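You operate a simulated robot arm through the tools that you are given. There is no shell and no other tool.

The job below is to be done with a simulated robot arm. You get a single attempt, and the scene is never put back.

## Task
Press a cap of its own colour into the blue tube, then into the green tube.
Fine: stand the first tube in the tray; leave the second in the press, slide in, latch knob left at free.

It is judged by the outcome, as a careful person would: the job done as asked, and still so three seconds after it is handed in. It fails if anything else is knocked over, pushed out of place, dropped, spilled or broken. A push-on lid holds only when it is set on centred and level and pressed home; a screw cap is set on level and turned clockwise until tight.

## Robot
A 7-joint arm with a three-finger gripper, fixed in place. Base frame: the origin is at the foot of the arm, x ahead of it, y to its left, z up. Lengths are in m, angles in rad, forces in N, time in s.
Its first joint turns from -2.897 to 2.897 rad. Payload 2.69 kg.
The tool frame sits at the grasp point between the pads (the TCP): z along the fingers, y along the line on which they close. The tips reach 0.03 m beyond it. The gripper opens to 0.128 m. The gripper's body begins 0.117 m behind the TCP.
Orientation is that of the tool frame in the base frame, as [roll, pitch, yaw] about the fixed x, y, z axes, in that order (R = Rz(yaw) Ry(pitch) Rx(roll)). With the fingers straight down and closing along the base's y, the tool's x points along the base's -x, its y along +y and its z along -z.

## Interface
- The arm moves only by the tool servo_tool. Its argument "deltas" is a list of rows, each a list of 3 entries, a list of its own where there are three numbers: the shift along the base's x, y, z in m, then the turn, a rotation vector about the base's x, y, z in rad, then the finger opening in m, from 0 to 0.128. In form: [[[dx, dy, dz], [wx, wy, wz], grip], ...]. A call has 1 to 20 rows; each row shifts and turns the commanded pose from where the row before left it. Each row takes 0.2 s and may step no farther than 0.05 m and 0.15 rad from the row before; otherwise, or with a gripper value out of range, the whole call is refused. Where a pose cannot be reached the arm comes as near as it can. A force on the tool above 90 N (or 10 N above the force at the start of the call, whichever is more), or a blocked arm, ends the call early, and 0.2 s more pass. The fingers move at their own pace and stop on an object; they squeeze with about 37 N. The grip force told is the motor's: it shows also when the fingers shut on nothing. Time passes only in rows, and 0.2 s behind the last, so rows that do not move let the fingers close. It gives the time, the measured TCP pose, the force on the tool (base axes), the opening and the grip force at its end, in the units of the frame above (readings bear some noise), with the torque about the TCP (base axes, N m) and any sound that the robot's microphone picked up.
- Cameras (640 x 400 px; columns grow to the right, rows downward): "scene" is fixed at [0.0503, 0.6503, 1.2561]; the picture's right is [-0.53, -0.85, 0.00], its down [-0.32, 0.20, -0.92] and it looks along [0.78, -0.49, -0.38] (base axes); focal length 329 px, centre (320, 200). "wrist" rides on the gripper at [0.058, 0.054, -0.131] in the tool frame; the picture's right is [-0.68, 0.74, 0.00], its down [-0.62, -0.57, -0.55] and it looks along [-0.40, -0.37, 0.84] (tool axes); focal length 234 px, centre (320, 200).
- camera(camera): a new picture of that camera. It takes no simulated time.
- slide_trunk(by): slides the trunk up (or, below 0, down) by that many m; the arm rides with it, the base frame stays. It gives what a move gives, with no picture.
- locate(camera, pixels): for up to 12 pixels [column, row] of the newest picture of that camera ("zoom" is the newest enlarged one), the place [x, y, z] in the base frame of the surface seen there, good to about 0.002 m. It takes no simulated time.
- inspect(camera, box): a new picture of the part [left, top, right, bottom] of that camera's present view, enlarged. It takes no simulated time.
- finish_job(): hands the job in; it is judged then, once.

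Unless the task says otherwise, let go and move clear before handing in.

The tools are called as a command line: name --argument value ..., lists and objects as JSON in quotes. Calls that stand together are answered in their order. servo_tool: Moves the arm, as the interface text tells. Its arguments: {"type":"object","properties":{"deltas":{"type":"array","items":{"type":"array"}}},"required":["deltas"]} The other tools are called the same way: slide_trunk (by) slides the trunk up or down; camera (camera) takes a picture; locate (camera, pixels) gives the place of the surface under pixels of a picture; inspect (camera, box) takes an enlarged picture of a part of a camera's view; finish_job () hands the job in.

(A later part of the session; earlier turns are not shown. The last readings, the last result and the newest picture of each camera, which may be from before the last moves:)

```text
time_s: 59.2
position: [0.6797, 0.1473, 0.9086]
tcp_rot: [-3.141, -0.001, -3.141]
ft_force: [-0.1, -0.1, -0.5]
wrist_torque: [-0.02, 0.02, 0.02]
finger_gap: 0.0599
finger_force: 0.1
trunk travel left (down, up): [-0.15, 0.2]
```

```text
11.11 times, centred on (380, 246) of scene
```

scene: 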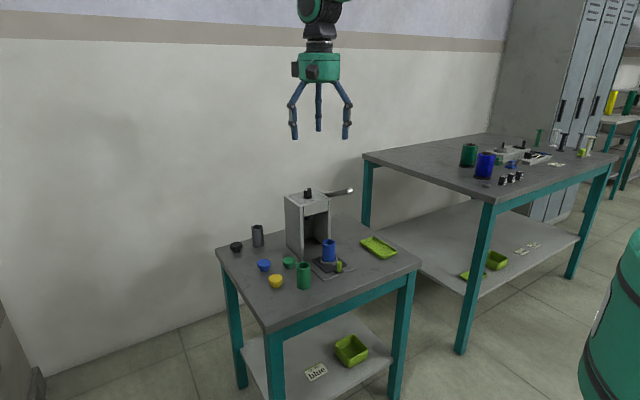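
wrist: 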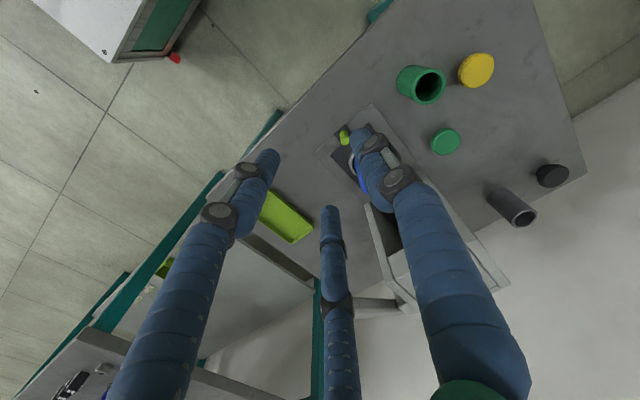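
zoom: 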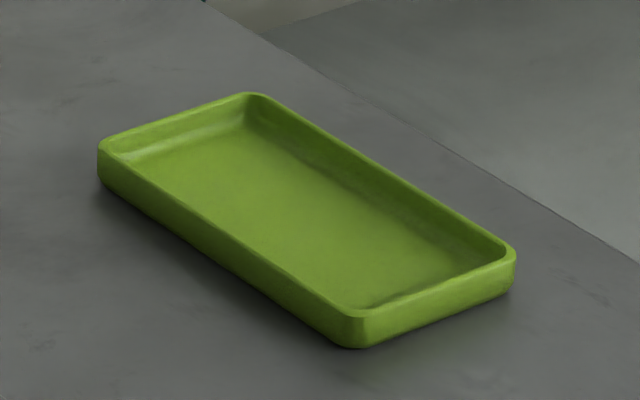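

Cap top is now z 0.759 (head seated on rim at 0.745); tube centre (0.7835,0.154); tray centre (0.780,−0.052), floor z≈0.666. I move over the tube and lower around it.

servo_tool --deltas '[[[0.035, 0.0073, 0], [0, 0, 0], 0.06], [[0.035, 0, 0], [0, 0, 0], 0.06], [[0.034, 0, 0], [0, 0, 0], 0.06], [[0, 0, -0.04], [0, 0, 0], 0.06], [[0, 0, -0.04], [0, 0, 0], 0.06], [[0, 0, -0.03], [0, 0, 0], 0.06], [[0, 0, 0], [0, 0, 0], 0.06]]'

inspect --camera "wrist" --box '[230, 80, 410, 260]'

inspect --camera "scene" --box '[290, 190, 370, 280]'

```text
time_s: 60.8
position: [0.7831, 0.1539, 0.799]
tcp_rot: [3.141, 0.001, -3.14]
ft_force: [0.0, 0.3, 0.2]
wrist_torque: [0.01, 0.03, 0.0]
finger_gap: 0.0599
finger_force: 0.2
trunk travel left (down, up): [-0.15, 0.2]
```

```text
2.22 times, centred on (320, 170) of wrist
```

zoom: 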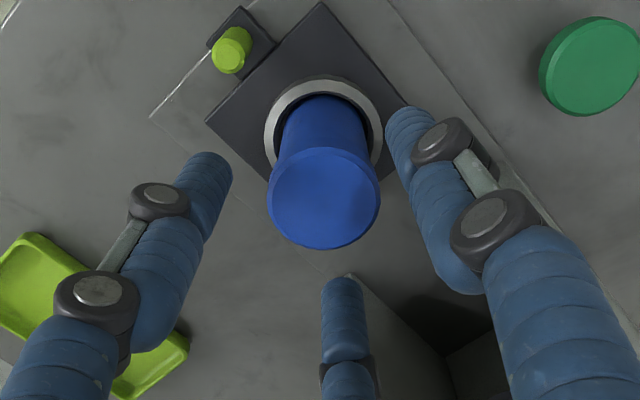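

```text
4.44 times, centred on (330, 235) of scene
```

zoom: 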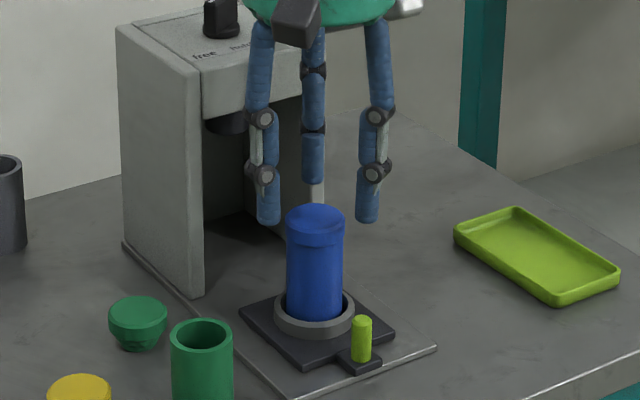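

Well centred. I descend to TCP z 0.722 and close on the tube body.

servo_tool --deltas '[[[0, 0, -0.03], [0, 0, 0], 0.06], [[0, 0, -0.03], [0, 0, 0], 0.06], [[0, 0, -0.017], [0, 0, 0], 0.06], [[0, 0, 0], [0, 0, 0], 0.05], [[0, 0, 0], [0, 0, 0], 0.028], [[0, 0, 0], [0, 0, 0], 0.028], [[0, 0, 0], [0, 0, 0], 0.028]]'

inspect --camera "scene" --box '[300, 210, 360, 280]'

```text
time_s: 62.4
position: [0.7873, 0.1526, 0.722]
tcp_rot: [3.14, 0.007, 3.14]
ft_force: [33.3, -28.3, 6.3]
wrist_torque: [-0.96, -1.13, -0.07]
finger_gap: 0.0412
finger_force: 37.0
trunk travel left (down, up): [-0.15, 0.2]
```

```text
5.71 times, centred on (330, 245) of scene
```

zoom: 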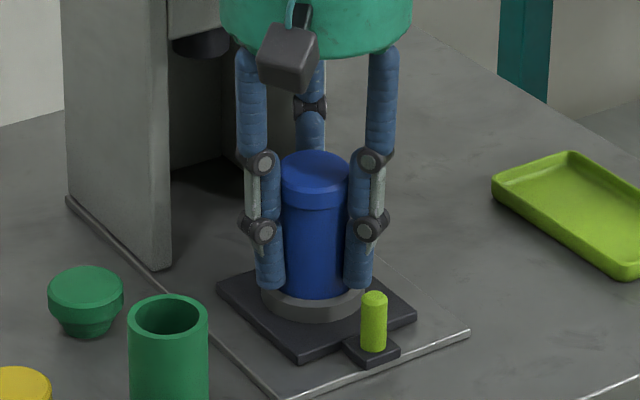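

Gripped, but side forces (+33,−28) say the tube's true centre is farther +x/−y. I relax the grip pose by shifting the hand that way.

servo_tool --deltas '[[[0.001, -0.001, 0], [0, 0, 0], 0.028], [[0.001, -0.001, 0], [0, 0, 0], 0.028], [[0.001, 0, 0], [0, 0, 0], 0.028], [[0, 0, 0], [0, 0, 0], 0.028]]'

```text
time_s: 63.4
position: [0.7858, 0.1529, 0.7216]
tcp_rot: [3.142, 0.0, 3.141]
ft_force: [25.6, -8.1, 4.0]
wrist_torque: [-0.24, -0.89, 0.0]
finger_gap: 0.0395
finger_force: 37.9
trunk travel left (down, up): [-0.15, 0.2]
```

servo_tool --deltas '[[[0.001, -0.0005, 0], [0, 0, 0], 0.028], [[0.001, 0, 0], [0, 0, 0], 0.028], [[0.001, 0, 0], [0, 0, 0], 0.028], [[0, 0, 0], [0, 0, 0], 0.028]]'

```text
time_s: 64.4
position: [0.7879, 0.1506, 0.7203]
tcp_rot: [3.142, -0.003, 3.14]
ft_force: [0.1, 0.8, 3.3]
wrist_torque: [0.1, -0.07, 0.01]
finger_gap: 0.0387
finger_force: 37.0
trunk travel left (down, up): [-0.15, 0.2]
```

Side forces are gone and the gap (0.0387) matches the tube body. I lift the tube straight up, then carry it around the lever via x≈0.70 to above the tray.

servo_tool --deltas '[[[0, 0, 0.01], [0, 0, 0], 0.028], [[0, 0, 0.02], [0, 0, 0], 0.028], [[0, 0, 0.025], [0, 0, 0], 0.028], [[0, 0, 0.025], [0, 0, 0], 0.028], [[0, 0, 0], [0, 0, 0], 0.028]]'

inspect --camera "scene" --box '[290, 190, 380, 290]'

```text
time_s: 65.6
position: [0.7891, 0.1526, 0.801]
tcp_rot: [3.14, -0.001, 3.14]
ft_force: [-0.1, 0.3, -0.3]
wrist_torque: [0.01, -0.02, 0.02]
finger_gap: 0.0386
finger_force: 37.0
trunk travel left (down, up): [-0.15, 0.2]
```

```text
4.00 times, centred on (335, 240) of scene
```

zoom: 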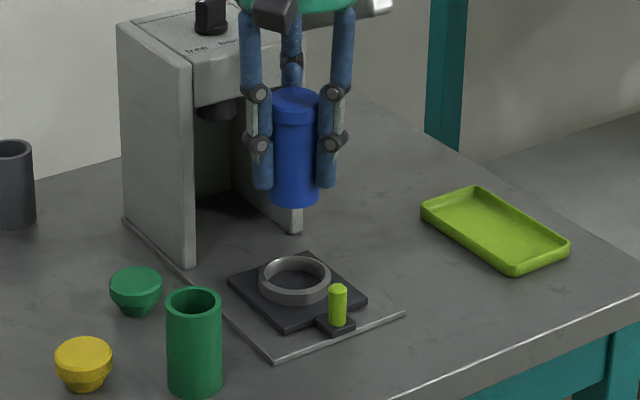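

The tube hangs upright with its cap on. I carry it around the lever to the tray.

servo_tool --deltas '[[[-0.03, 0, 0], [0, 0, 0], 0.028], [[-0.03, 0, 0], [0, 0, 0], 0.028], [[-0.03, 0, 0], [0, 0, 0], 0.028], [[0, -0.035, 0], [0, 0, 0], 0.028], [[0, -0.035, 0], [0, 0, 0], 0.028], [[0, -0.035, 0], [0, 0, 0], 0.028], [[0, -0.035, 0], [0, 0, 0], 0.028], [[0, -0.035, 0], [0, 0, 0], 0.028], [[0, -0.028, 0], [0, 0, 0], 0.028], [[0.03, 0, 0], [0, 0, 0], 0.028], [[0.03, 0, 0], [0, 0, 0], 0.028], [[0.02, 0, 0], [0, 0, 0], 0.028], [[0, 0, -0.03], [0, 0, 0], 0.028], [[0, 0, 0], [0, 0, 0], 0.028]]'

inspect --camera "scene" --box '[330, 190, 420, 280]'

camera --camera "wrist"

```text
time_s: 68.6
position: [0.7813, -0.0527, 0.7712]
tcp_rot: [3.141, 0.002, 3.14]
ft_force: [0.1, -0.2, -0.5]
wrist_torque: [-0.01, 0.02, 0.03]
finger_gap: 0.0386
finger_force: 36.6
trunk travel left (down, up): [-0.15, 0.2]
```

```text
4.44 times, centred on (375, 235) of scene
```

zoom: 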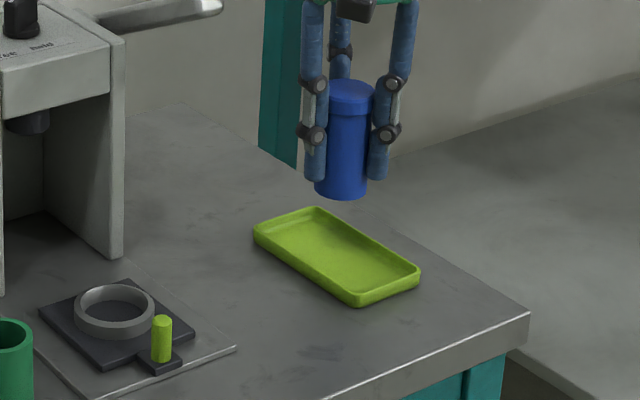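

```text
taken
```

wrist: 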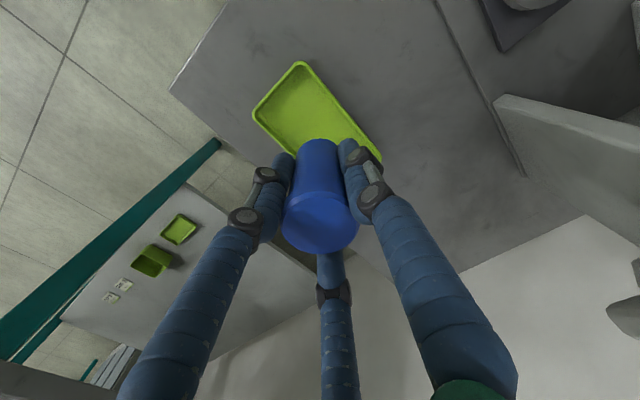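

locate --camera "zoom" --pixels '[[350, 84], [350, 104], [341, 195], [341, 150], [258, 232], [320, 210], [418, 272], [360, 300], [335, 255], [365, 270]]'

```text
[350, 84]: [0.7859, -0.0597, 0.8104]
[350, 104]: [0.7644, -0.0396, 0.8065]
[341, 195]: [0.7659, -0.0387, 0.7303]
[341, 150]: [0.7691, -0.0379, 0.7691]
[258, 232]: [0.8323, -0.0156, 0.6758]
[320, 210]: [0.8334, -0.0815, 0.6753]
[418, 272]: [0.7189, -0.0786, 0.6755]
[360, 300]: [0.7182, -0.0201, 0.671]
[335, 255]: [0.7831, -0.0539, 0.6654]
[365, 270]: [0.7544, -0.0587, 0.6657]
```

The tube is above the tray's middle (tray centre ≈ (0.778,−0.050)). I lower it in, slowly at the end until it touches.

servo_tool --deltas '[[[-0.002, 0.001, -0.02], [0, 0, 0], 0.028], [[0, 0, -0.02], [0, 0, 0], 0.028], [[0, 0, -0.01], [0, 0, 0], 0.028], [[0, 0, -0.005], [0, 0, 0], 0.028], [[0, 0, -0.002], [0, 0, 0], 0.028], [[0, 0, 0], [0, 0, 0], 0.028]]'

inspect --camera "scene" --box '[340, 210, 410, 270]'

```text
time_s: 70.0
position: [0.7778, -0.0519, 0.7134]
tcp_rot: [3.14, 0.001, 3.139]
ft_force: [0.1, 0.7, 0.1]
wrist_torque: [-0.01, 0.03, 0.01]
finger_gap: 0.0386
finger_force: 36.9
trunk travel left (down, up): [-0.15, 0.2]
```

```text
6.67 times, centred on (375, 240) of scene
```

zoom: 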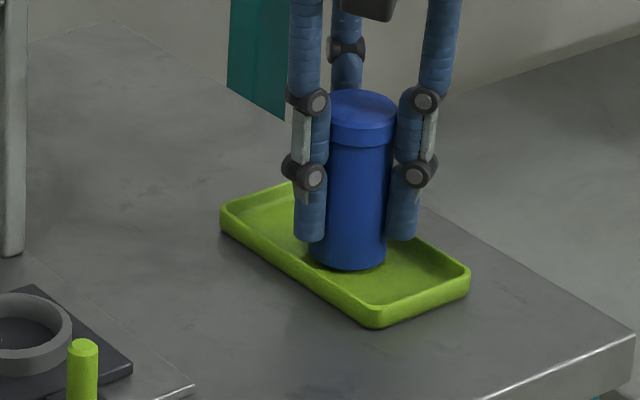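

servo_tool --deltas '[[[0, 0, -0.001], [0, 0, 0], 0.028], [[0, 0, -0.001], [0, 0, 0], 0.028], [[0, 0, -0.001], [0, 0, 0], 0.028], [[0, 0, 0], [0, 0, 0], 0.028]]'

```text
time_s: 71.0
position: [0.7789, -0.05, 0.7116]
tcp_rot: [-3.141, 0.0, 3.14]
ft_force: [0.4, -0.6, -0.1]
wrist_torque: [-0.01, 0.01, 0.01]
finger_gap: 0.038
finger_force: 37.5
trunk travel left (down, up): [-0.15, 0.2]
```

No contact yet; I continue down in 1 mm steps.

servo_tool --deltas '[[[0, 0, -0.001], [0, 0, 0], 0.028], [[0, 0, -0.001], [0, 0, 0], 0.028], [[0, 0, 0], [0, 0, 0], 0.028]]'

inspect --camera "scene" --box '[350, 215, 400, 265]'

```text
time_s: 71.8
position: [0.7777, -0.0506, 0.7096]
tcp_rot: [3.141, 0.002, 3.14]
ft_force: [-2.2, -1.1, 6.7]
wrist_torque: [-0.14, -0.02, 0.0]
finger_gap: 0.0384
finger_force: 37.2
trunk travel left (down, up): [-0.15, 0.2]
```

```text
8.00 times, centred on (375, 240) of scene
```

zoom: 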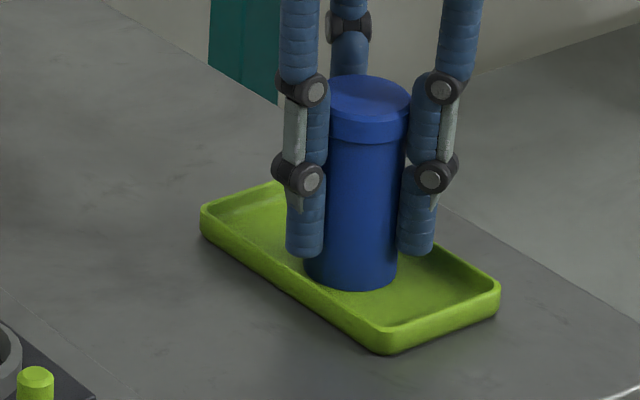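

Contact 6.7 N: the tube stands on the tray floor. I release and lift clear.

servo_tool --deltas '[[[0, 0, 0.0005], [0, 0, 0], 0.04], [[0, 0, 0], [0, 0, 0], 0.05], [[0, 0, 0], [0, 0, 0], 0.064], [[0, 0, 0.02], [0, 0, 0], 0.064], [[0, 0, 0.04], [0, 0, 0], 0.064], [[0, 0, 0.04], [0, 0, 0], 0.064], [[0, 0, 0.04], [0, 0, 0], 0.064], [[0, 0, 0.04], [0, 0, 0], 0.064], [[0, 0, 0], [0, 0, 0], 0.064]]'

inspect --camera "scene" --box '[250, 210, 420, 310]'

```text
time_s: 73.8
position: [0.7794, -0.049, 0.8899]
tcp_rot: [3.141, 0.002, 3.14]
ft_force: [0.2, -1.2, 0.3]
wrist_torque: [0.01, -0.06, 0.01]
finger_gap: 0.064
finger_force: 0.1
trunk travel left (down, up): [-0.15, 0.2]
```

```text
3.76 times, centred on (335, 260) of scene
```

zoom: 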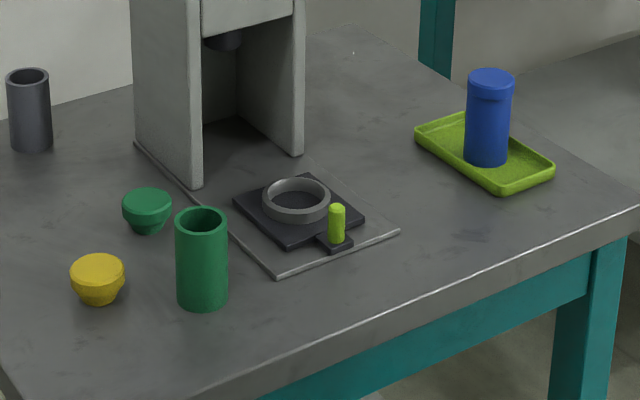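

The blue tube stands in the tray. Next, I measure the green tube's rim and the slide's empty ring.

inspect --camera "scene" --box '[285, 250, 345, 295]'

```text
8.89 times, centred on (315, 272) of scene
```

zoom: 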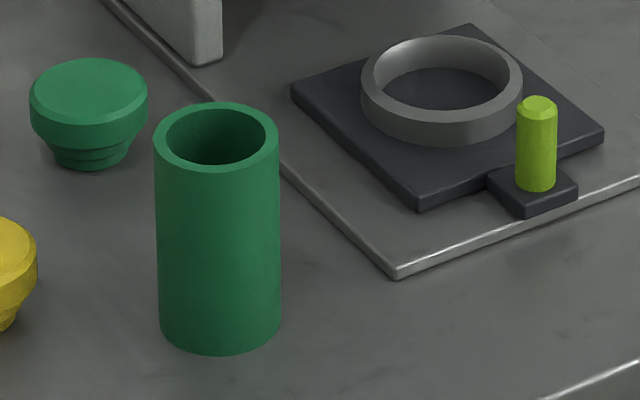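

locate --camera "zoom" --pixels '[[159, 136], [273, 138], [216, 106], [216, 168], [218, 250], [219, 340], [366, 75], [517, 80], [441, 40], [441, 115], [440, 90], [537, 102]]'

locate --camera "zoom" --pixels '[[175, 115], [258, 160], [175, 160], [258, 115], [385, 50], [500, 105], [385, 105], [500, 50], [90, 63], [90, 110], [35, 92], [144, 92]]'

```text
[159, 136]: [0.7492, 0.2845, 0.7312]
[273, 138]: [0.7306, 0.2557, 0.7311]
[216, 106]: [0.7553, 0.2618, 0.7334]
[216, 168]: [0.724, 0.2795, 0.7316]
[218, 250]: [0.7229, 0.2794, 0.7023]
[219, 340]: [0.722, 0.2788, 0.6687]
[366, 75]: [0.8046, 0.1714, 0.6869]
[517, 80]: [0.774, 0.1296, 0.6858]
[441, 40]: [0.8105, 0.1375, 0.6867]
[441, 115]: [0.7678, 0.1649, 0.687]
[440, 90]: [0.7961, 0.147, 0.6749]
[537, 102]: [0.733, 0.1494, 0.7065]
```

```text
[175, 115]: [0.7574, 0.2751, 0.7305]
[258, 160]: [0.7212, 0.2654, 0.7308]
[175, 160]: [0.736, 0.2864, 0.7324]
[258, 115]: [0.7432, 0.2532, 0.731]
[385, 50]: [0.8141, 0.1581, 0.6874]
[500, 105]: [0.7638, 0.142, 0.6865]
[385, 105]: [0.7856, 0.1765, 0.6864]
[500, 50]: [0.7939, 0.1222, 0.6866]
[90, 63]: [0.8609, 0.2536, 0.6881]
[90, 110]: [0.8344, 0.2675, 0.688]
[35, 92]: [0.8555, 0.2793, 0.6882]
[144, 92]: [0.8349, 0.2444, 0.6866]
```

Green tube centre (0.7397,0.2702), rim z 0.731; ring centre (0.789,0.150); green cap (0.847,0.261). I go around via x≈0.70 to above the green tube.

servo_tool --deltas '[[[-0.04, 0, 0], [0, 0, 0], 0.064], [[-0.04, 0, 0], [0, 0, 0], 0.064], [[0, 0.045, 0], [0, 0, 0], 0.064], [[0, 0.045, 0], [0, 0, 0], 0.064], [[0, 0.045, 0], [0, 0, 0], 0.064], [[0, 0.045, 0], [0, 0, 0], 0.064], [[0, 0.045, 0], [0, 0, 0], 0.064], [[0, 0.045, 0], [0, 0, 0], 0.064], [[0.0422, 0.0507, 0], [0, 0, 0], 0.064]]'

```text
refused: row 9 steps farther than a row can; nothing moved
```

servo_tool --deltas '[[[-0.04, 0, 0], [0, 0, 0], 0.064], [[-0.04, 0, 0], [0, 0, 0], 0.064], [[0, 0.045, 0], [0, 0, 0], 0.064], [[0, 0.045, 0], [0, 0, 0], 0.064], [[0, 0.045, 0], [0, 0, 0], 0.064], [[0, 0.045, 0], [0, 0, 0], 0.064], [[0, 0.045, 0], [0, 0, 0], 0.064], [[0, 0.045, 0], [0, 0, 0], 0.064], [[0.02, 0.0257, 0], [0, 0, 0], 0.064], [[0.0222, 0.025, 0], [0, 0, 0], 0.064], [[0, 0, -0.04], [0, 0, 0], 0.064], [[0, 0, -0.04], [0, 0, 0], 0.064], [[0, 0, 0], [0, 0, 0], 0.064]]'

inspect --camera "wrist" --box '[230, 80, 410, 260]'

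inspect --camera "scene" --box '[260, 210, 350, 300]'

```text
time_s: 76.6
position: [0.7387, 0.2714, 0.808]
tcp_rot: [-3.141, 0.0, 3.14]
ft_force: [0.3, -1.2, -0.2]
wrist_torque: [-0.03, 0.02, -0.05]
finger_gap: 0.0643
finger_force: 0.0
trunk travel left (down, up): [-0.15, 0.2]
```

```text
2.22 times, centred on (320, 170) of wrist
```

zoom: 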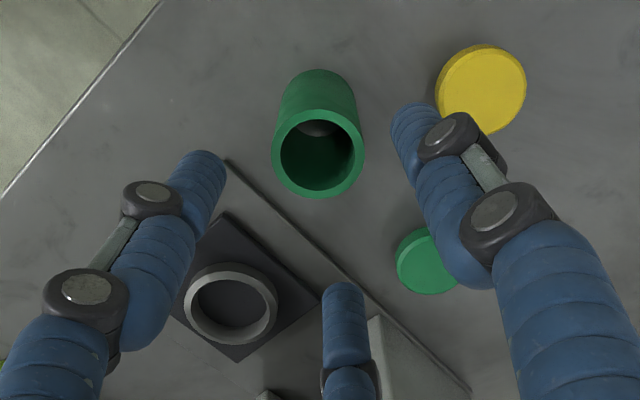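

```text
4.44 times, centred on (305, 255) of scene
```

zoom: 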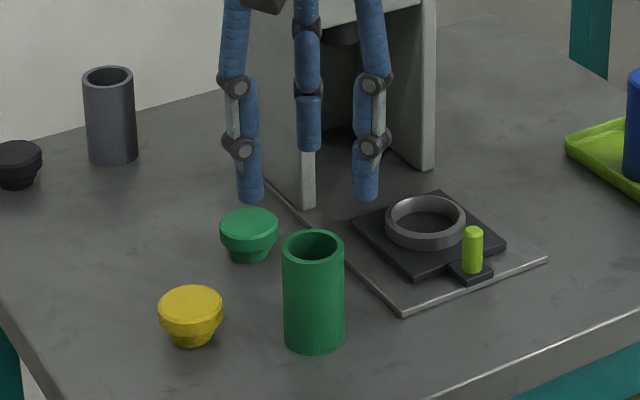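

Fingers are centred over the green tube. I descend to TCP z 0.712 and close.

servo_tool --deltas '[[[0, 0, -0.04], [0, 0, 0], 0.064], [[0, 0, -0.035], [0, 0, 0], 0.064], [[0, 0, -0.0235], [0, 0, 0], 0.064], [[0, 0, 0], [0, 0, 0], 0.05], [[0, 0, 0], [0, 0, 0], 0.028], [[0, 0, 0], [0, 0, 0], 0.028], [[0, 0, 0], [0, 0, 0], 0.028]]'

inspect --camera "scene" --box '[260, 230, 340, 300]'

```text
time_s: 78.2
position: [0.7391, 0.2723, 0.7111]
tcp_rot: [3.141, 0.0, -3.141]
ft_force: [-0.6, 0.8, 1.2]
wrist_torque: [0.01, -0.02, 0.02]
finger_gap: 0.0381
finger_force: 37.5
trunk travel left (down, up): [-0.15, 0.2]
```

```text
5.71 times, centred on (300, 265) of scene
```

zoom: 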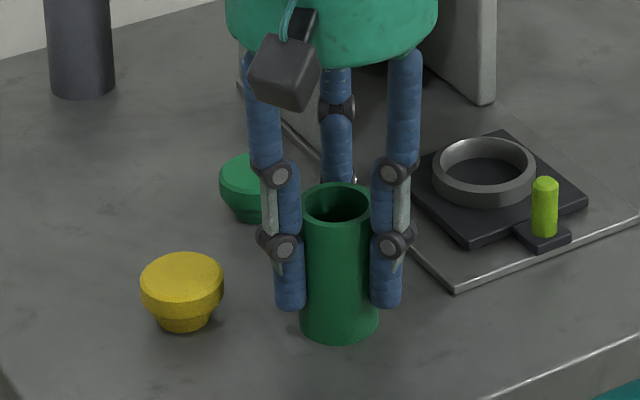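

Gripped (0.0381). I lift and carry it to above the ring, then check alignment.

servo_tool --deltas '[[[0, 0, 0.01], [0, 0, 0], 0.028], [[0, 0, 0.03], [0, 0, 0], 0.028], [[0, 0, 0.03], [0, 0, 0], 0.028], [[0.016, -0.04, 0], [0, 0, 0], 0.028], [[0.016, -0.04, 0], [0, 0, 0], 0.028], [[0.0176, -0.0399, 0], [0, 0, 0], 0.028], [[0, 0, -0.02], [0, 0, 0], 0.028], [[0, 0, 0], [0, 0, 0], 0.028], [[0, 0, 0], [0, 0, 0], 0.028]]'

inspect --camera "scene" --box '[295, 220, 365, 285]'

inspect --camera "wrist" --box '[230, 60, 410, 240]'

```text
time_s: 80.2
position: [0.7864, 0.1504, 0.7595]
tcp_rot: [3.14, -0.002, 3.141]
ft_force: [0.2, 0.8, -1.4]
wrist_torque: [-0.04, 0.0, 0.0]
finger_gap: 0.0382
finger_force: 36.8
trunk travel left (down, up): [-0.15, 0.2]
```

```text
6.15 times, centred on (330, 252) of scene
```

zoom: 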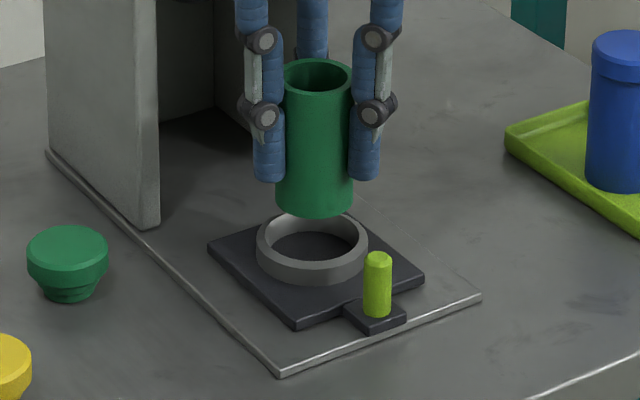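

```text
2.22 times, centred on (320, 150) of wrist
```

zoom: 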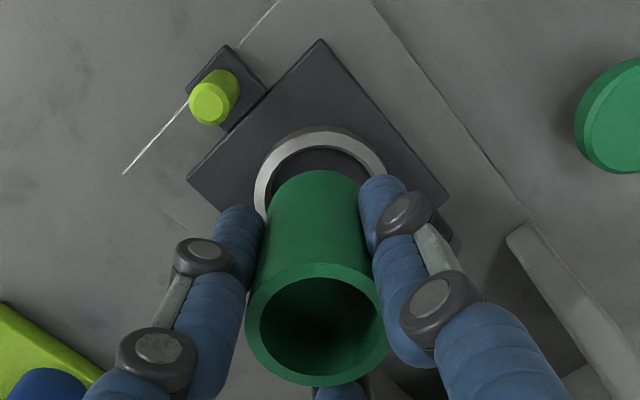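

Tube and ring columns agree (314 vs 312). I check depth by measuring the held tube.

locate --camera "zoom" --pixels '[[254, 322], [383, 322], [318, 270], [318, 378], [276, 282], [360, 363], [264, 195], [378, 165]]'

inspect --camera "scene" --box '[305, 225, 355, 275]'

```text
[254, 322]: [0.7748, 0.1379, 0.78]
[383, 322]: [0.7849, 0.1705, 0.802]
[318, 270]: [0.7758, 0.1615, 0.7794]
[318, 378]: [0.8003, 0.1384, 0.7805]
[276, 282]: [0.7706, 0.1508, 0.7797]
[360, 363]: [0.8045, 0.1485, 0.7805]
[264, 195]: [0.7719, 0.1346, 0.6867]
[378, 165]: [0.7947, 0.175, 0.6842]
```

```text
8.00 times, centred on (330, 250) of scene
```

zoom: 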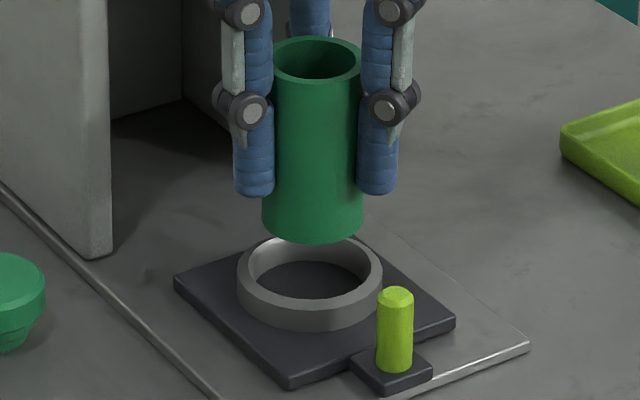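

Held tube centre (0.788,0.150) vs ring (0.789,0.150). Small shift, then lower into the ring until contact.

servo_tool --deltas '[[[0.0015, 0.0004, -0.012], [0, 0, 0], 0.028], [[0, 0, -0.006], [0, 0, 0], 0.028], [[0, 0, -0.005], [0, 0, 0], 0.028], [[0, 0, -0.004], [0, 0, 0], 0.028], [[0, 0, -0.004], [0, 0, 0], 0.028], [[0, 0, -0.003], [0, 0, 0], 0.028], [[0, 0, 0], [0, 0, 0], 0.028]]'

inspect --camera "scene" --box '[305, 225, 355, 275]'

```text
time_s: 81.8
position: [0.7895, 0.1511, 0.7268]
tcp_rot: [3.141, 0.0, 3.14]
ft_force: [-1.5, 0.1, -0.7]
wrist_torque: [0.01, -0.02, -0.01]
finger_gap: 0.0383
finger_force: 37.3
trunk travel left (down, up): [-0.15, 0.2]
```

```text
8.00 times, centred on (330, 250) of scene
```

zoom: 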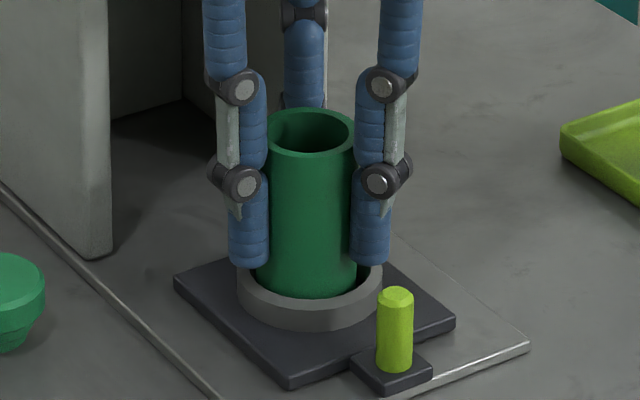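

The tube is in the ring with no side load, about 1–2 mm above the seat. I lower the last bit to contact.

servo_tool --deltas '[[[0, 0, -0.001], [0, 0, 0], 0.028], [[0, 0, -0.001], [0, 0, 0], 0.028], [[0, 0, 0], [0, 0, 0], 0.028]]'

```text
time_s: 82.6
position: [0.7912, 0.1504, 0.7267]
tcp_rot: [3.142, 0.002, 3.141]
ft_force: [0.0, -0.1, -1.0]
wrist_torque: [0.01, -0.03, 0.03]
finger_gap: 0.0379
finger_force: 37.3
trunk travel left (down, up): [-0.15, 0.2]
```

servo_tool --deltas '[[[0, 0, -0.001], [0, 0, 0], 0.028], [[0, 0, -0.001], [0, 0, 0], 0.028], [[0, 0, 0], [0, 0, 0], 0.028]]'

inspect --camera "scene" --box '[305, 225, 355, 275]'

```text
time_s: 83.4
position: [0.7914, 0.1507, 0.7255]
tcp_rot: [3.14, 0.001, 3.139]
ft_force: [-1.5, 0.4, 12.2]
wrist_torque: [-0.04, 0.2, -0.02]
finger_gap: 0.0379
finger_force: 36.7
trunk travel left (down, up): [-0.15, 0.2]
```

```text
8.00 times, centred on (330, 250) of scene
```

zoom: 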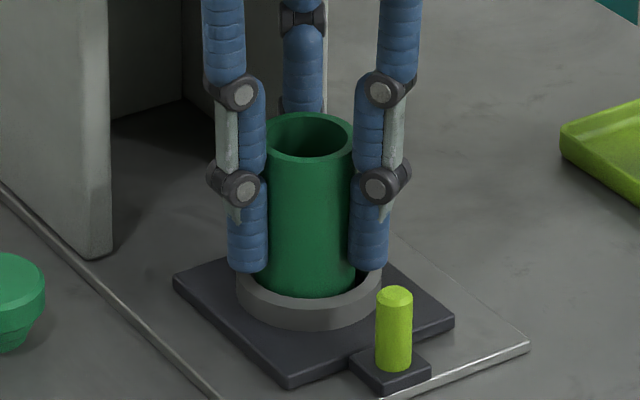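

Tube seated on the slide (12 N). I release it, rise, and move toward the green cap at (0.8465,0.2615).

servo_tool --deltas '[[[0, 0, 0.0005], [0, 0, 0], 0.04], [[0, 0, 0], [0, 0, 0], 0.05], [[0, 0, 0], [0, 0, 0], 0.06], [[0, 0, 0.03], [0, 0, 0], 0.06], [[0, 0, 0.04], [0, 0, 0], 0.06], [[0, 0, 0.04], [0, 0, 0], 0.06], [[0, 0, 0.04], [0, 0, 0], 0.064], [[0, 0.04, 0], [0, 0, 0], 0.07], [[0, 0.04, 0], [0, 0, 0], 0.07], [[0.02, 0.0318, 0], [0, 0, 0], 0.07], [[0.0337, 0, 0], [0, 0, 0], 0.07], [[0, 0, 0], [0, 0, 0], 0.07]]'

inspect --camera "scene" --box '[250, 170, 360, 290]'

camera --camera "wrist"

```text
time_s: 86.0
position: [0.8448, 0.2621, 0.8729]
tcp_rot: [3.14, -0.001, 3.139]
ft_force: [0.7, 0.0, -0.5]
wrist_torque: [0.06, 0.02, -0.01]
finger_gap: 0.0701
finger_force: 0.1
trunk travel left (down, up): [-0.15, 0.2]
```

```text
3.33 times, centred on (305, 230) of scene
```

zoom: 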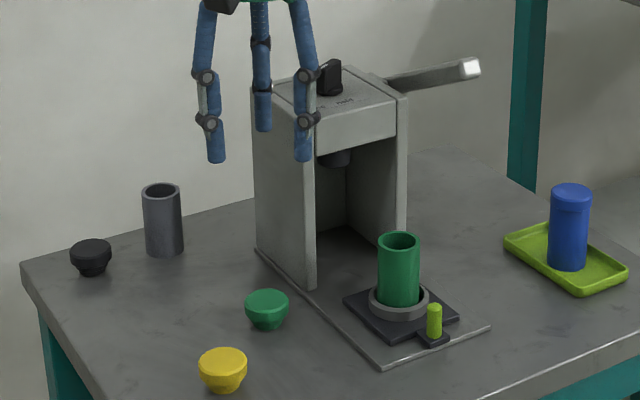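

```text
taken
```

wrist: 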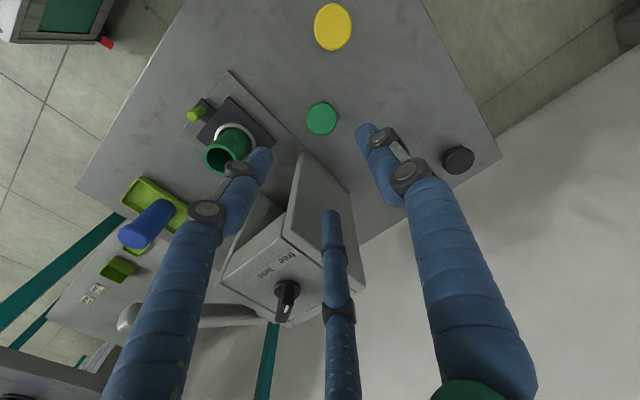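

Cap visible at (322,118) in the wrist view. I check the third finger's clearance to the press wall and the cap centre.

locate --camera "wrist" --pixels '[[331, 215], [345, 300], [348, 195], [300, 170], [322, 118], [308, 118], [336, 118], [322, 104], [322, 132]]'

```text
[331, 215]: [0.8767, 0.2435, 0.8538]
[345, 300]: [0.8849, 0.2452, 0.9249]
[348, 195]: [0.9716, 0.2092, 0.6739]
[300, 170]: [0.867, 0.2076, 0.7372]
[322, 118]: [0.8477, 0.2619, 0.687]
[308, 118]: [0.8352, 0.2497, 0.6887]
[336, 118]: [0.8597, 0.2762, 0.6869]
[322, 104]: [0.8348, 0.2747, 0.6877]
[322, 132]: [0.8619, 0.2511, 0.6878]
```

Clearances are fine (finger at y≥0.235, wall at 0.208). I descend, slowly over the last 25 mm because the hand's body passes near the press's corner.

servo_tool --deltas '[[[0.001, 0.001, -0.04], [0, 0, 0], 0.07], [[0, 0, -0.04], [0, 0, 0], 0.07], [[0, 0, -0.04], [0, 0, 0], 0.07], [[0, 0, -0.02], [0, 0, 0], 0.07], [[0, 0, 0], [0, 0, 0], 0.07]]'

inspect --camera "scene" --box '[250, 180, 340, 290]'

camera --camera "wrist"

```text
time_s: 87.2
position: [0.8463, 0.2634, 0.735]
tcp_rot: [-3.14, 0.001, 3.14]
ft_force: [-0.8, 0.6, 0.3]
wrist_torque: [0.05, 0.02, 0.02]
finger_gap: 0.0699
finger_force: 0.0
trunk travel left (down, up): [-0.15, 0.2]
```

```text
3.64 times, centred on (295, 235) of scene
```

zoom: 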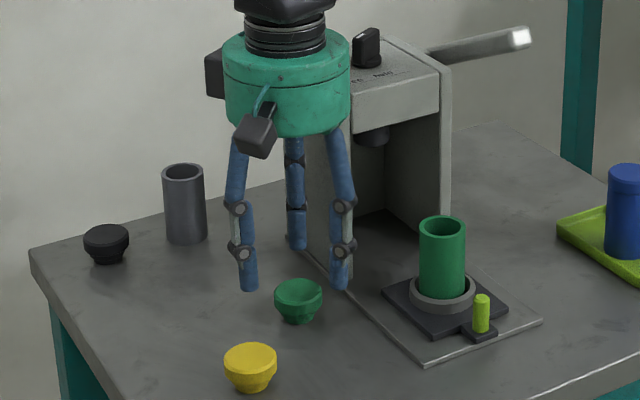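

```text
taken
```

wrist: 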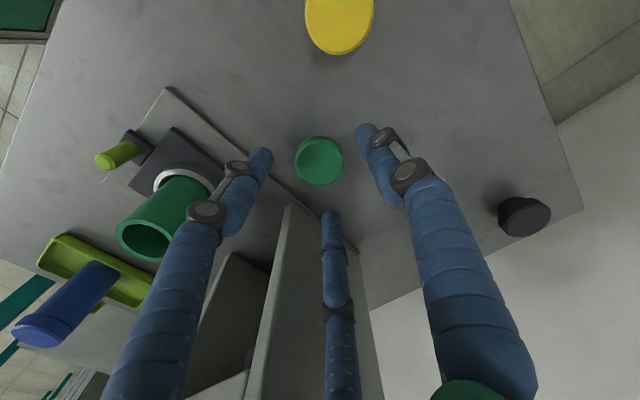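

locate --camera "zoom" --pixels '[[346, 95], [300, 125], [230, 85], [340, 120], [325, 70], [352, 60]]'

```text
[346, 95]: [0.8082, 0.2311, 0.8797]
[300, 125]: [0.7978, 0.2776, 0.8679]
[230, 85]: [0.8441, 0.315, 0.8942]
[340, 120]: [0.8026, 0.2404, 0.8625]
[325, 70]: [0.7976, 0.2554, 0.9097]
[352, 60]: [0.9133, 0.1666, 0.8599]
```

Body radius is 0.050 and the wall corner is 0.0587 away, so there's room. I descend the rest and close on the green cap.

servo_tool --deltas '[[[0, 0, -0.012], [0, 0, 0], 0.07], [[0, 0, -0.012], [0, 0, 0], 0.07], [[0, 0, -0.0085], [0, 0, 0], 0.07], [[0, 0, 0], [0, 0, 0], 0.055], [[0, 0, 0], [0, 0, 0], 0.045], [[0, 0, 0], [0, 0, 0], 0.03], [[0, 0, 0], [0, 0, 0], 0.03], [[0, 0, 0], [0, 0, 0], 0.03]]'

inspect --camera "scene" --box '[260, 230, 330, 280]'

```text
time_s: 89.0
position: [0.8451, 0.2644, 0.7012]
tcp_rot: [-3.141, 0.0, 3.14]
ft_force: [0.1, 0.9, 0.1]
wrist_torque: [-0.04, -0.01, 0.0]
finger_gap: 0.0396
finger_force: 37.2
trunk travel left (down, up): [-0.15, 0.2]
```

```text
8.00 times, centred on (295, 255) of scene
```

zoom: 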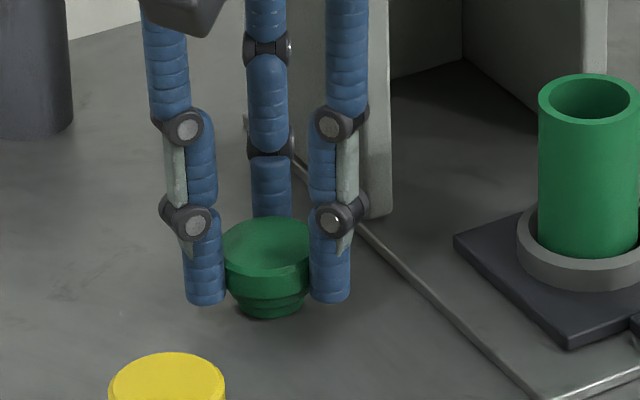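

Green cap gripped (0.0396, level). I lift and carry it over the green tube, then measure both.

servo_tool --deltas '[[[0, 0, 0.02], [0, 0, 0], 0.03], [[0, 0, 0.04], [0, 0, 0], 0.03], [[0, 0, 0.04], [0, 0, 0], 0.03], [[0, 0, 0.04], [0, 0, 0], 0.03], [[0, 0, 0.038], [0, 0, 0], 0.03], [[-0.03, 0, 0], [0, 0, 0], 0.03], [[-0.0275, 0, 0], [0, 0, 0], 0.03], [[0, -0.04, 0], [0, 0, 0], 0.03], [[0, -0.04, 0], [0, 0, 0], 0.03], [[0, -0.033, 0], [0, 0, 0], 0.03], [[0, 0, -0.04], [0, 0, 0], 0.03], [[0, 0, -0.025], [0, 0, 0], 0.03], [[0, 0, 0], [0, 0, 0], 0.03], [[0, 0, 0], [0, 0, 0], 0.03]]'

inspect --camera "scene" --box '[305, 210, 355, 250]'

inspect --camera "wrist" --box '[260, 80, 380, 210]'

```text
time_s: 92.0
position: [0.7882, 0.1513, 0.8134]
tcp_rot: [-3.142, -0.001, 3.141]
ft_force: [0.8, 0.5, -1.0]
wrist_torque: [0.01, -0.02, 0.04]
finger_gap: 0.0391
finger_force: 37.0
trunk travel left (down, up): [-0.15, 0.2]
```

```text
10.00 times, centred on (330, 230) of scene
```

zoom: 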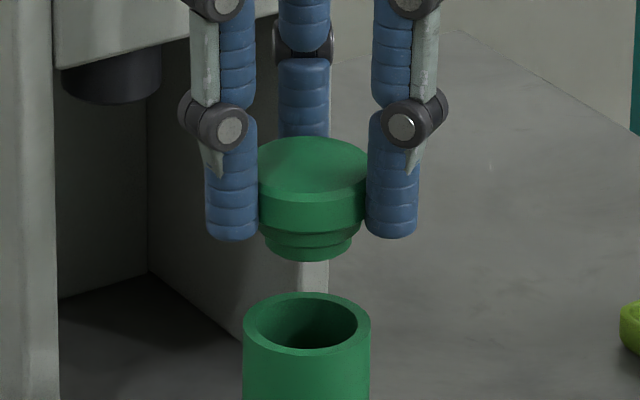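

```text
3.08 times, centred on (320, 145) of wrist
```

zoom: 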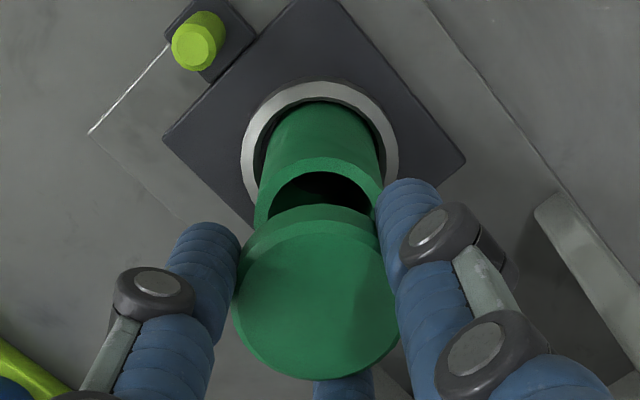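

locate --camera "zoom" --pixels '[[244, 285], [388, 308], [322, 232], [306, 370], [316, 300], [262, 205], [372, 200], [320, 163]]'

inspect --camera "scene" --box '[305, 210, 355, 250]'

```text
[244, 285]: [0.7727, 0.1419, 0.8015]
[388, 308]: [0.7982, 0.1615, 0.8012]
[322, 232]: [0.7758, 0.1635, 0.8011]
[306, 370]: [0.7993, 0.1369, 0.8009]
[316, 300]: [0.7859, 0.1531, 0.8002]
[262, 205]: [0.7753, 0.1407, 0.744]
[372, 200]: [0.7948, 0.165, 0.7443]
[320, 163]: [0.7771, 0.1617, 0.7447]
```

```text
10.00 times, centred on (330, 230) of scene
```

zoom: 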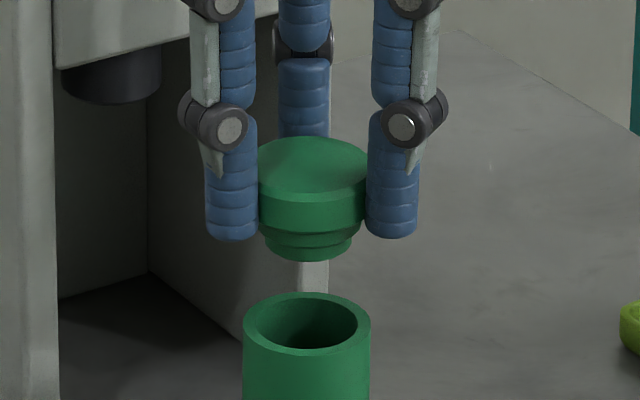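

locate --camera "zoom" --pixels '[[313, 142], [313, 198], [313, 170], [248, 321], [366, 321], [307, 296], [307, 350], [265, 342], [349, 300], [272, 247], [350, 245]]'

```text
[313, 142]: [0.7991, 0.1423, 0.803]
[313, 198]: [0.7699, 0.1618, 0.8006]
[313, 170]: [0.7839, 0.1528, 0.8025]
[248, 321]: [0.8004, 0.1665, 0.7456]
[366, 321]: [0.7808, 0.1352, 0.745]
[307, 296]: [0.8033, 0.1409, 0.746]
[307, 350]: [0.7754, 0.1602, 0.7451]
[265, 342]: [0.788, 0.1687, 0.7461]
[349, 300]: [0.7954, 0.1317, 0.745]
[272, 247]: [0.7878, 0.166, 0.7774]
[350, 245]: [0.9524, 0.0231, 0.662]
```

Cap centre (0.786,0.151), tube centre (0.790,0.1505). I shift +3.8 mm in x, descend to ~8 mm above the rim and recheck.

servo_tool --deltas '[[[0.0038, -0.0004, -0.01], [0, 0, 0], 0.03], [[0, 0, -0.011], [0, 0, 0], 0.03], [[0, 0, 0], [0, 0, 0], 0.03], [[0, 0, 0], [0, 0, 0], 0.03]]'

inspect --camera "wrist" --box '[260, 100, 380, 210]'

inspect --camera "scene" --box '[315, 220, 345, 245]'

```text
time_s: 93.0
position: [0.7919, 0.1516, 0.7912]
tcp_rot: [-3.141, 0.0, 3.138]
ft_force: [-0.6, 0.3, 0.2]
wrist_torque: [0.0, 0.02, 0.01]
finger_gap: 0.039
finger_force: 37.2
trunk travel left (down, up): [-0.15, 0.2]
```

```text
3.64 times, centred on (320, 155) of wrist
```

zoom: 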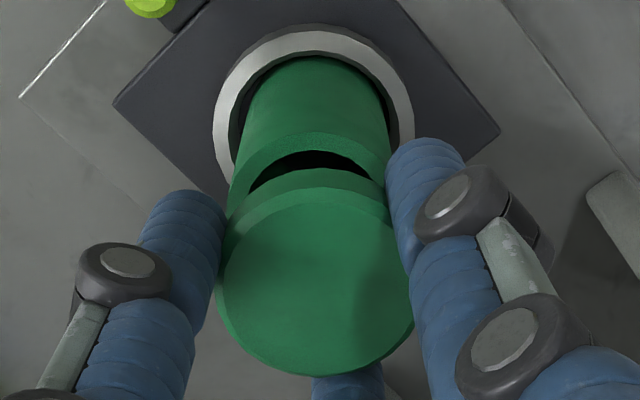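

```text
16.00 times, centred on (330, 232) of scene
```

zoom: 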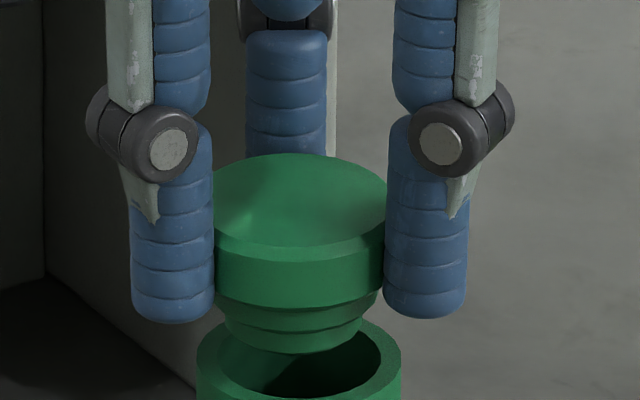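

locate --camera "zoom" --pixels '[[299, 157], [299, 243], [299, 200], [240, 335], [350, 333], [295, 350], [205, 365], [393, 365], [299, 325]]'

inspect --camera "scene" --box '[310, 222, 350, 256]'

```text
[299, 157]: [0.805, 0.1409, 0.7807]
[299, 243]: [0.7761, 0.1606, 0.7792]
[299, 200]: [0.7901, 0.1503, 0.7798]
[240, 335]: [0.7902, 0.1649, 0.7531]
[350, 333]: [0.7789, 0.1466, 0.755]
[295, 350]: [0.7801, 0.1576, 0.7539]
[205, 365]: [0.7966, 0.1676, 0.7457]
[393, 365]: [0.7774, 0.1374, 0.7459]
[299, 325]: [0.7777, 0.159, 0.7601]
```

```text
11.76 times, centred on (330, 239) of scene
```

zoom: 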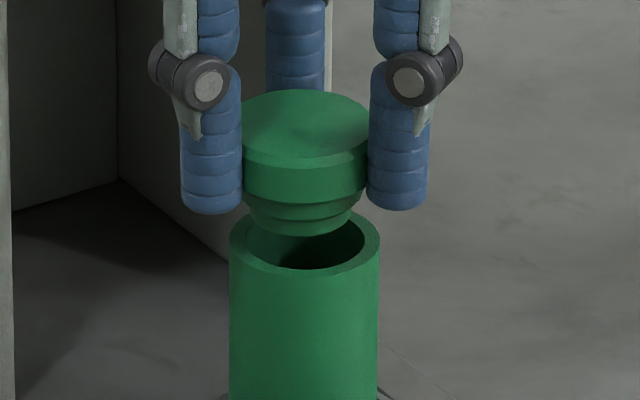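

locate --camera "zoom" --pixels '[[235, 240], [374, 240], [304, 271], [260, 264], [349, 264], [304, 240]]'

inspect --camera "wrist" --box '[260, 100, 380, 210]'

```text
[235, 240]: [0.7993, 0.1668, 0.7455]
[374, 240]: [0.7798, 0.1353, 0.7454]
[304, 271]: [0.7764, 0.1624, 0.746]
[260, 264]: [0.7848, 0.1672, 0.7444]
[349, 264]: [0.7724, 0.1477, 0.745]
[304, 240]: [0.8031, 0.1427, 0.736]
```

```text
3.64 times, centred on (320, 155) of wrist
```

zoom: 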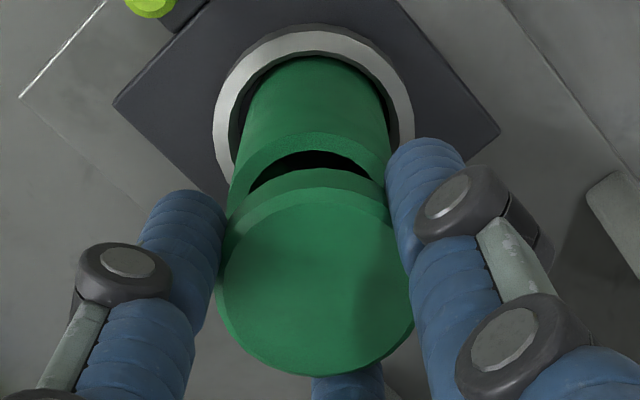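

Aligned within 1 mm. I lower it in small steps to contact.

servo_tool --deltas '[[[0, 0, -0.004], [0, 0, 0], 0.03], [[0, 0, -0.004], [0, 0, 0], 0.03], [[0, 0, -0.002], [0, 0, 0], 0.03], [[0, 0, -0.001], [0, 0, 0], 0.03], [[0, 0, -0.001], [0, 0, 0], 0.03], [[0, 0, 0], [0, 0, 0], 0.03]]'

inspect --camera "scene" --box '[316, 224, 346, 248]'

```text
time_s: 94.4
position: [0.7919, 0.1494, 0.7811]
tcp_rot: [3.141, 0.001, 3.14]
ft_force: [0.4, 0.6, 0.3]
wrist_torque: [0.0, 0.02, -0.01]
finger_gap: 0.0394
finger_force: 37.0
trunk travel left (down, up): [-0.15, 0.2]
```

```text
16.00 times, centred on (331, 236) of scene
```

zoom: 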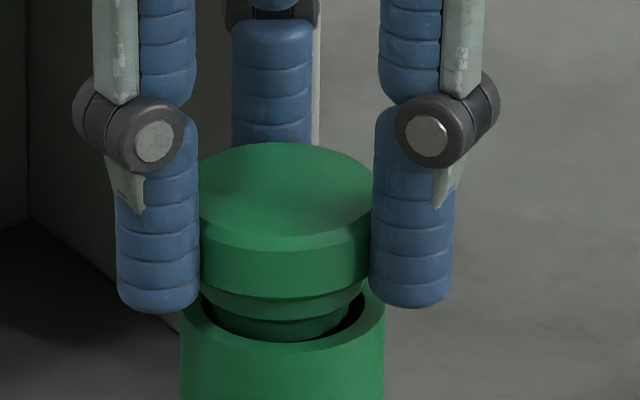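

locate --camera "zoom" --pixels '[[285, 146], [285, 233], [285, 190], [285, 265], [190, 305], [376, 305], [283, 342], [230, 333], [335, 333]]'

inspect --camera "wrist" --box '[270, 100, 380, 210]'

```text
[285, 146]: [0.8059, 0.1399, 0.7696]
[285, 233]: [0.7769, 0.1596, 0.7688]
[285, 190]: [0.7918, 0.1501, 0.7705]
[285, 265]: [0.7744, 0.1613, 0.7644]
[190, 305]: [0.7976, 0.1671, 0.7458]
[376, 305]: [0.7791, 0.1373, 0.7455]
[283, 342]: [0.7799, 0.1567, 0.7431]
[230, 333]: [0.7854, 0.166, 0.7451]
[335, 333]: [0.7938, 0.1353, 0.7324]
```

```text
3.64 times, centred on (325, 155) of wrist
```

zoom: 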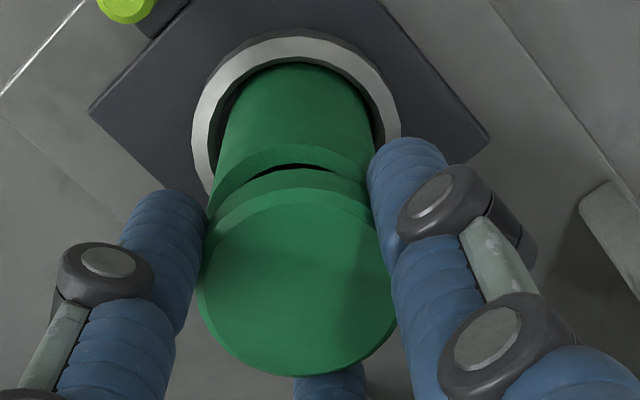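

The cap is ~1.5 mm too far in depth, as with the blue one. I shift (−1.6,+1.0) mm and lower to contact.

servo_tool --deltas '[[[-0.0016, 0.001, 0], [0, 0, 0], 0.03], [[0, 0, 0], [0, 0, 0], 0.03], [[0, 0, -0.001], [0, 0, 0], 0.03], [[0, 0, -0.001], [0, 0, 0], 0.03], [[0, 0, 0], [0, 0, 0], 0.03]]'

inspect --camera "scene" --box '[316, 224, 346, 248]'

```text
time_s: 95.6
position: [0.7896, 0.1512, 0.78]
tcp_rot: [3.141, -0.001, 3.141]
ft_force: [0.4, 0.2, 0.0]
wrist_torque: [0.01, -0.04, -0.01]
finger_gap: 0.0397
finger_force: 36.7
trunk travel left (down, up): [-0.15, 0.2]
```

```text
16.00 times, centred on (331, 236) of scene
```

zoom: 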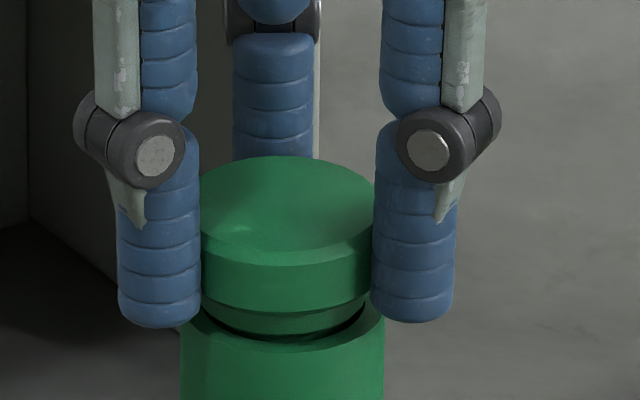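

Nicely centred with an even gap. I continue in 1 mm steps to contact.

servo_tool --deltas '[[[0, 0, -0.001], [0, 0, 0], 0.03], [[0, 0, -0.001], [0, 0, 0], 0.03], [[0, 0, 0], [0, 0, 0], 0.03]]'

```text
time_s: 96.4
position: [0.7904, 0.1515, 0.7788]
tcp_rot: [3.141, 0.003, 3.139]
ft_force: [1.2, -1.6, 9.9]
wrist_torque: [0.08, 0.04, -0.02]
finger_gap: 0.0393
finger_force: 36.8
trunk travel left (down, up): [-0.15, 0.2]
```

Contact at 10 N with little torque, so it's well centred. I release and rise to inspect.

servo_tool --deltas '[[[0, 0, 0.0005], [0, 0, 0], 0.042], [[0, 0, 0], [0, 0, 0], 0.05], [[0, 0, 0], [0, 0, 0], 0.06], [[0, 0, 0.02], [0, 0, 0], 0.06], [[0, 0, 0.04], [0, 0, 0], 0.06], [[0, 0, 0.02], [0, 0, 0], 0.06], [[0, 0, 0], [0, 0, 0], 0.06]]'

inspect --camera "scene" --box '[310, 222, 350, 252]'

```text
time_s: 98.0
position: [0.7882, 0.1495, 0.8607]
tcp_rot: [3.141, 0.0, 3.139]
ft_force: [-1.3, 0.0, 0.5]
wrist_torque: [0.01, -0.02, 0.02]
finger_gap: 0.0599
finger_force: 0.2
trunk travel left (down, up): [-0.15, 0.2]
```

```text
13.33 times, centred on (330, 237) of scene
```

zoom: 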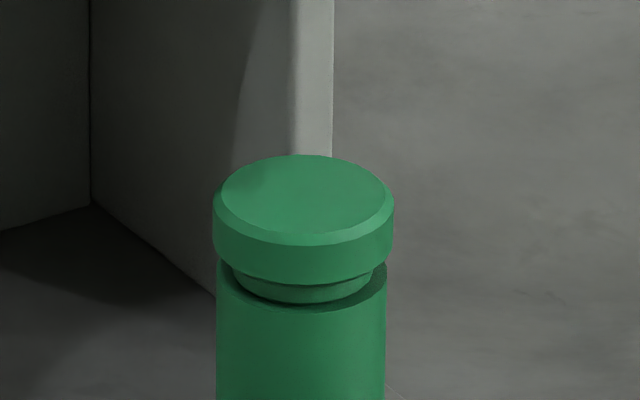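

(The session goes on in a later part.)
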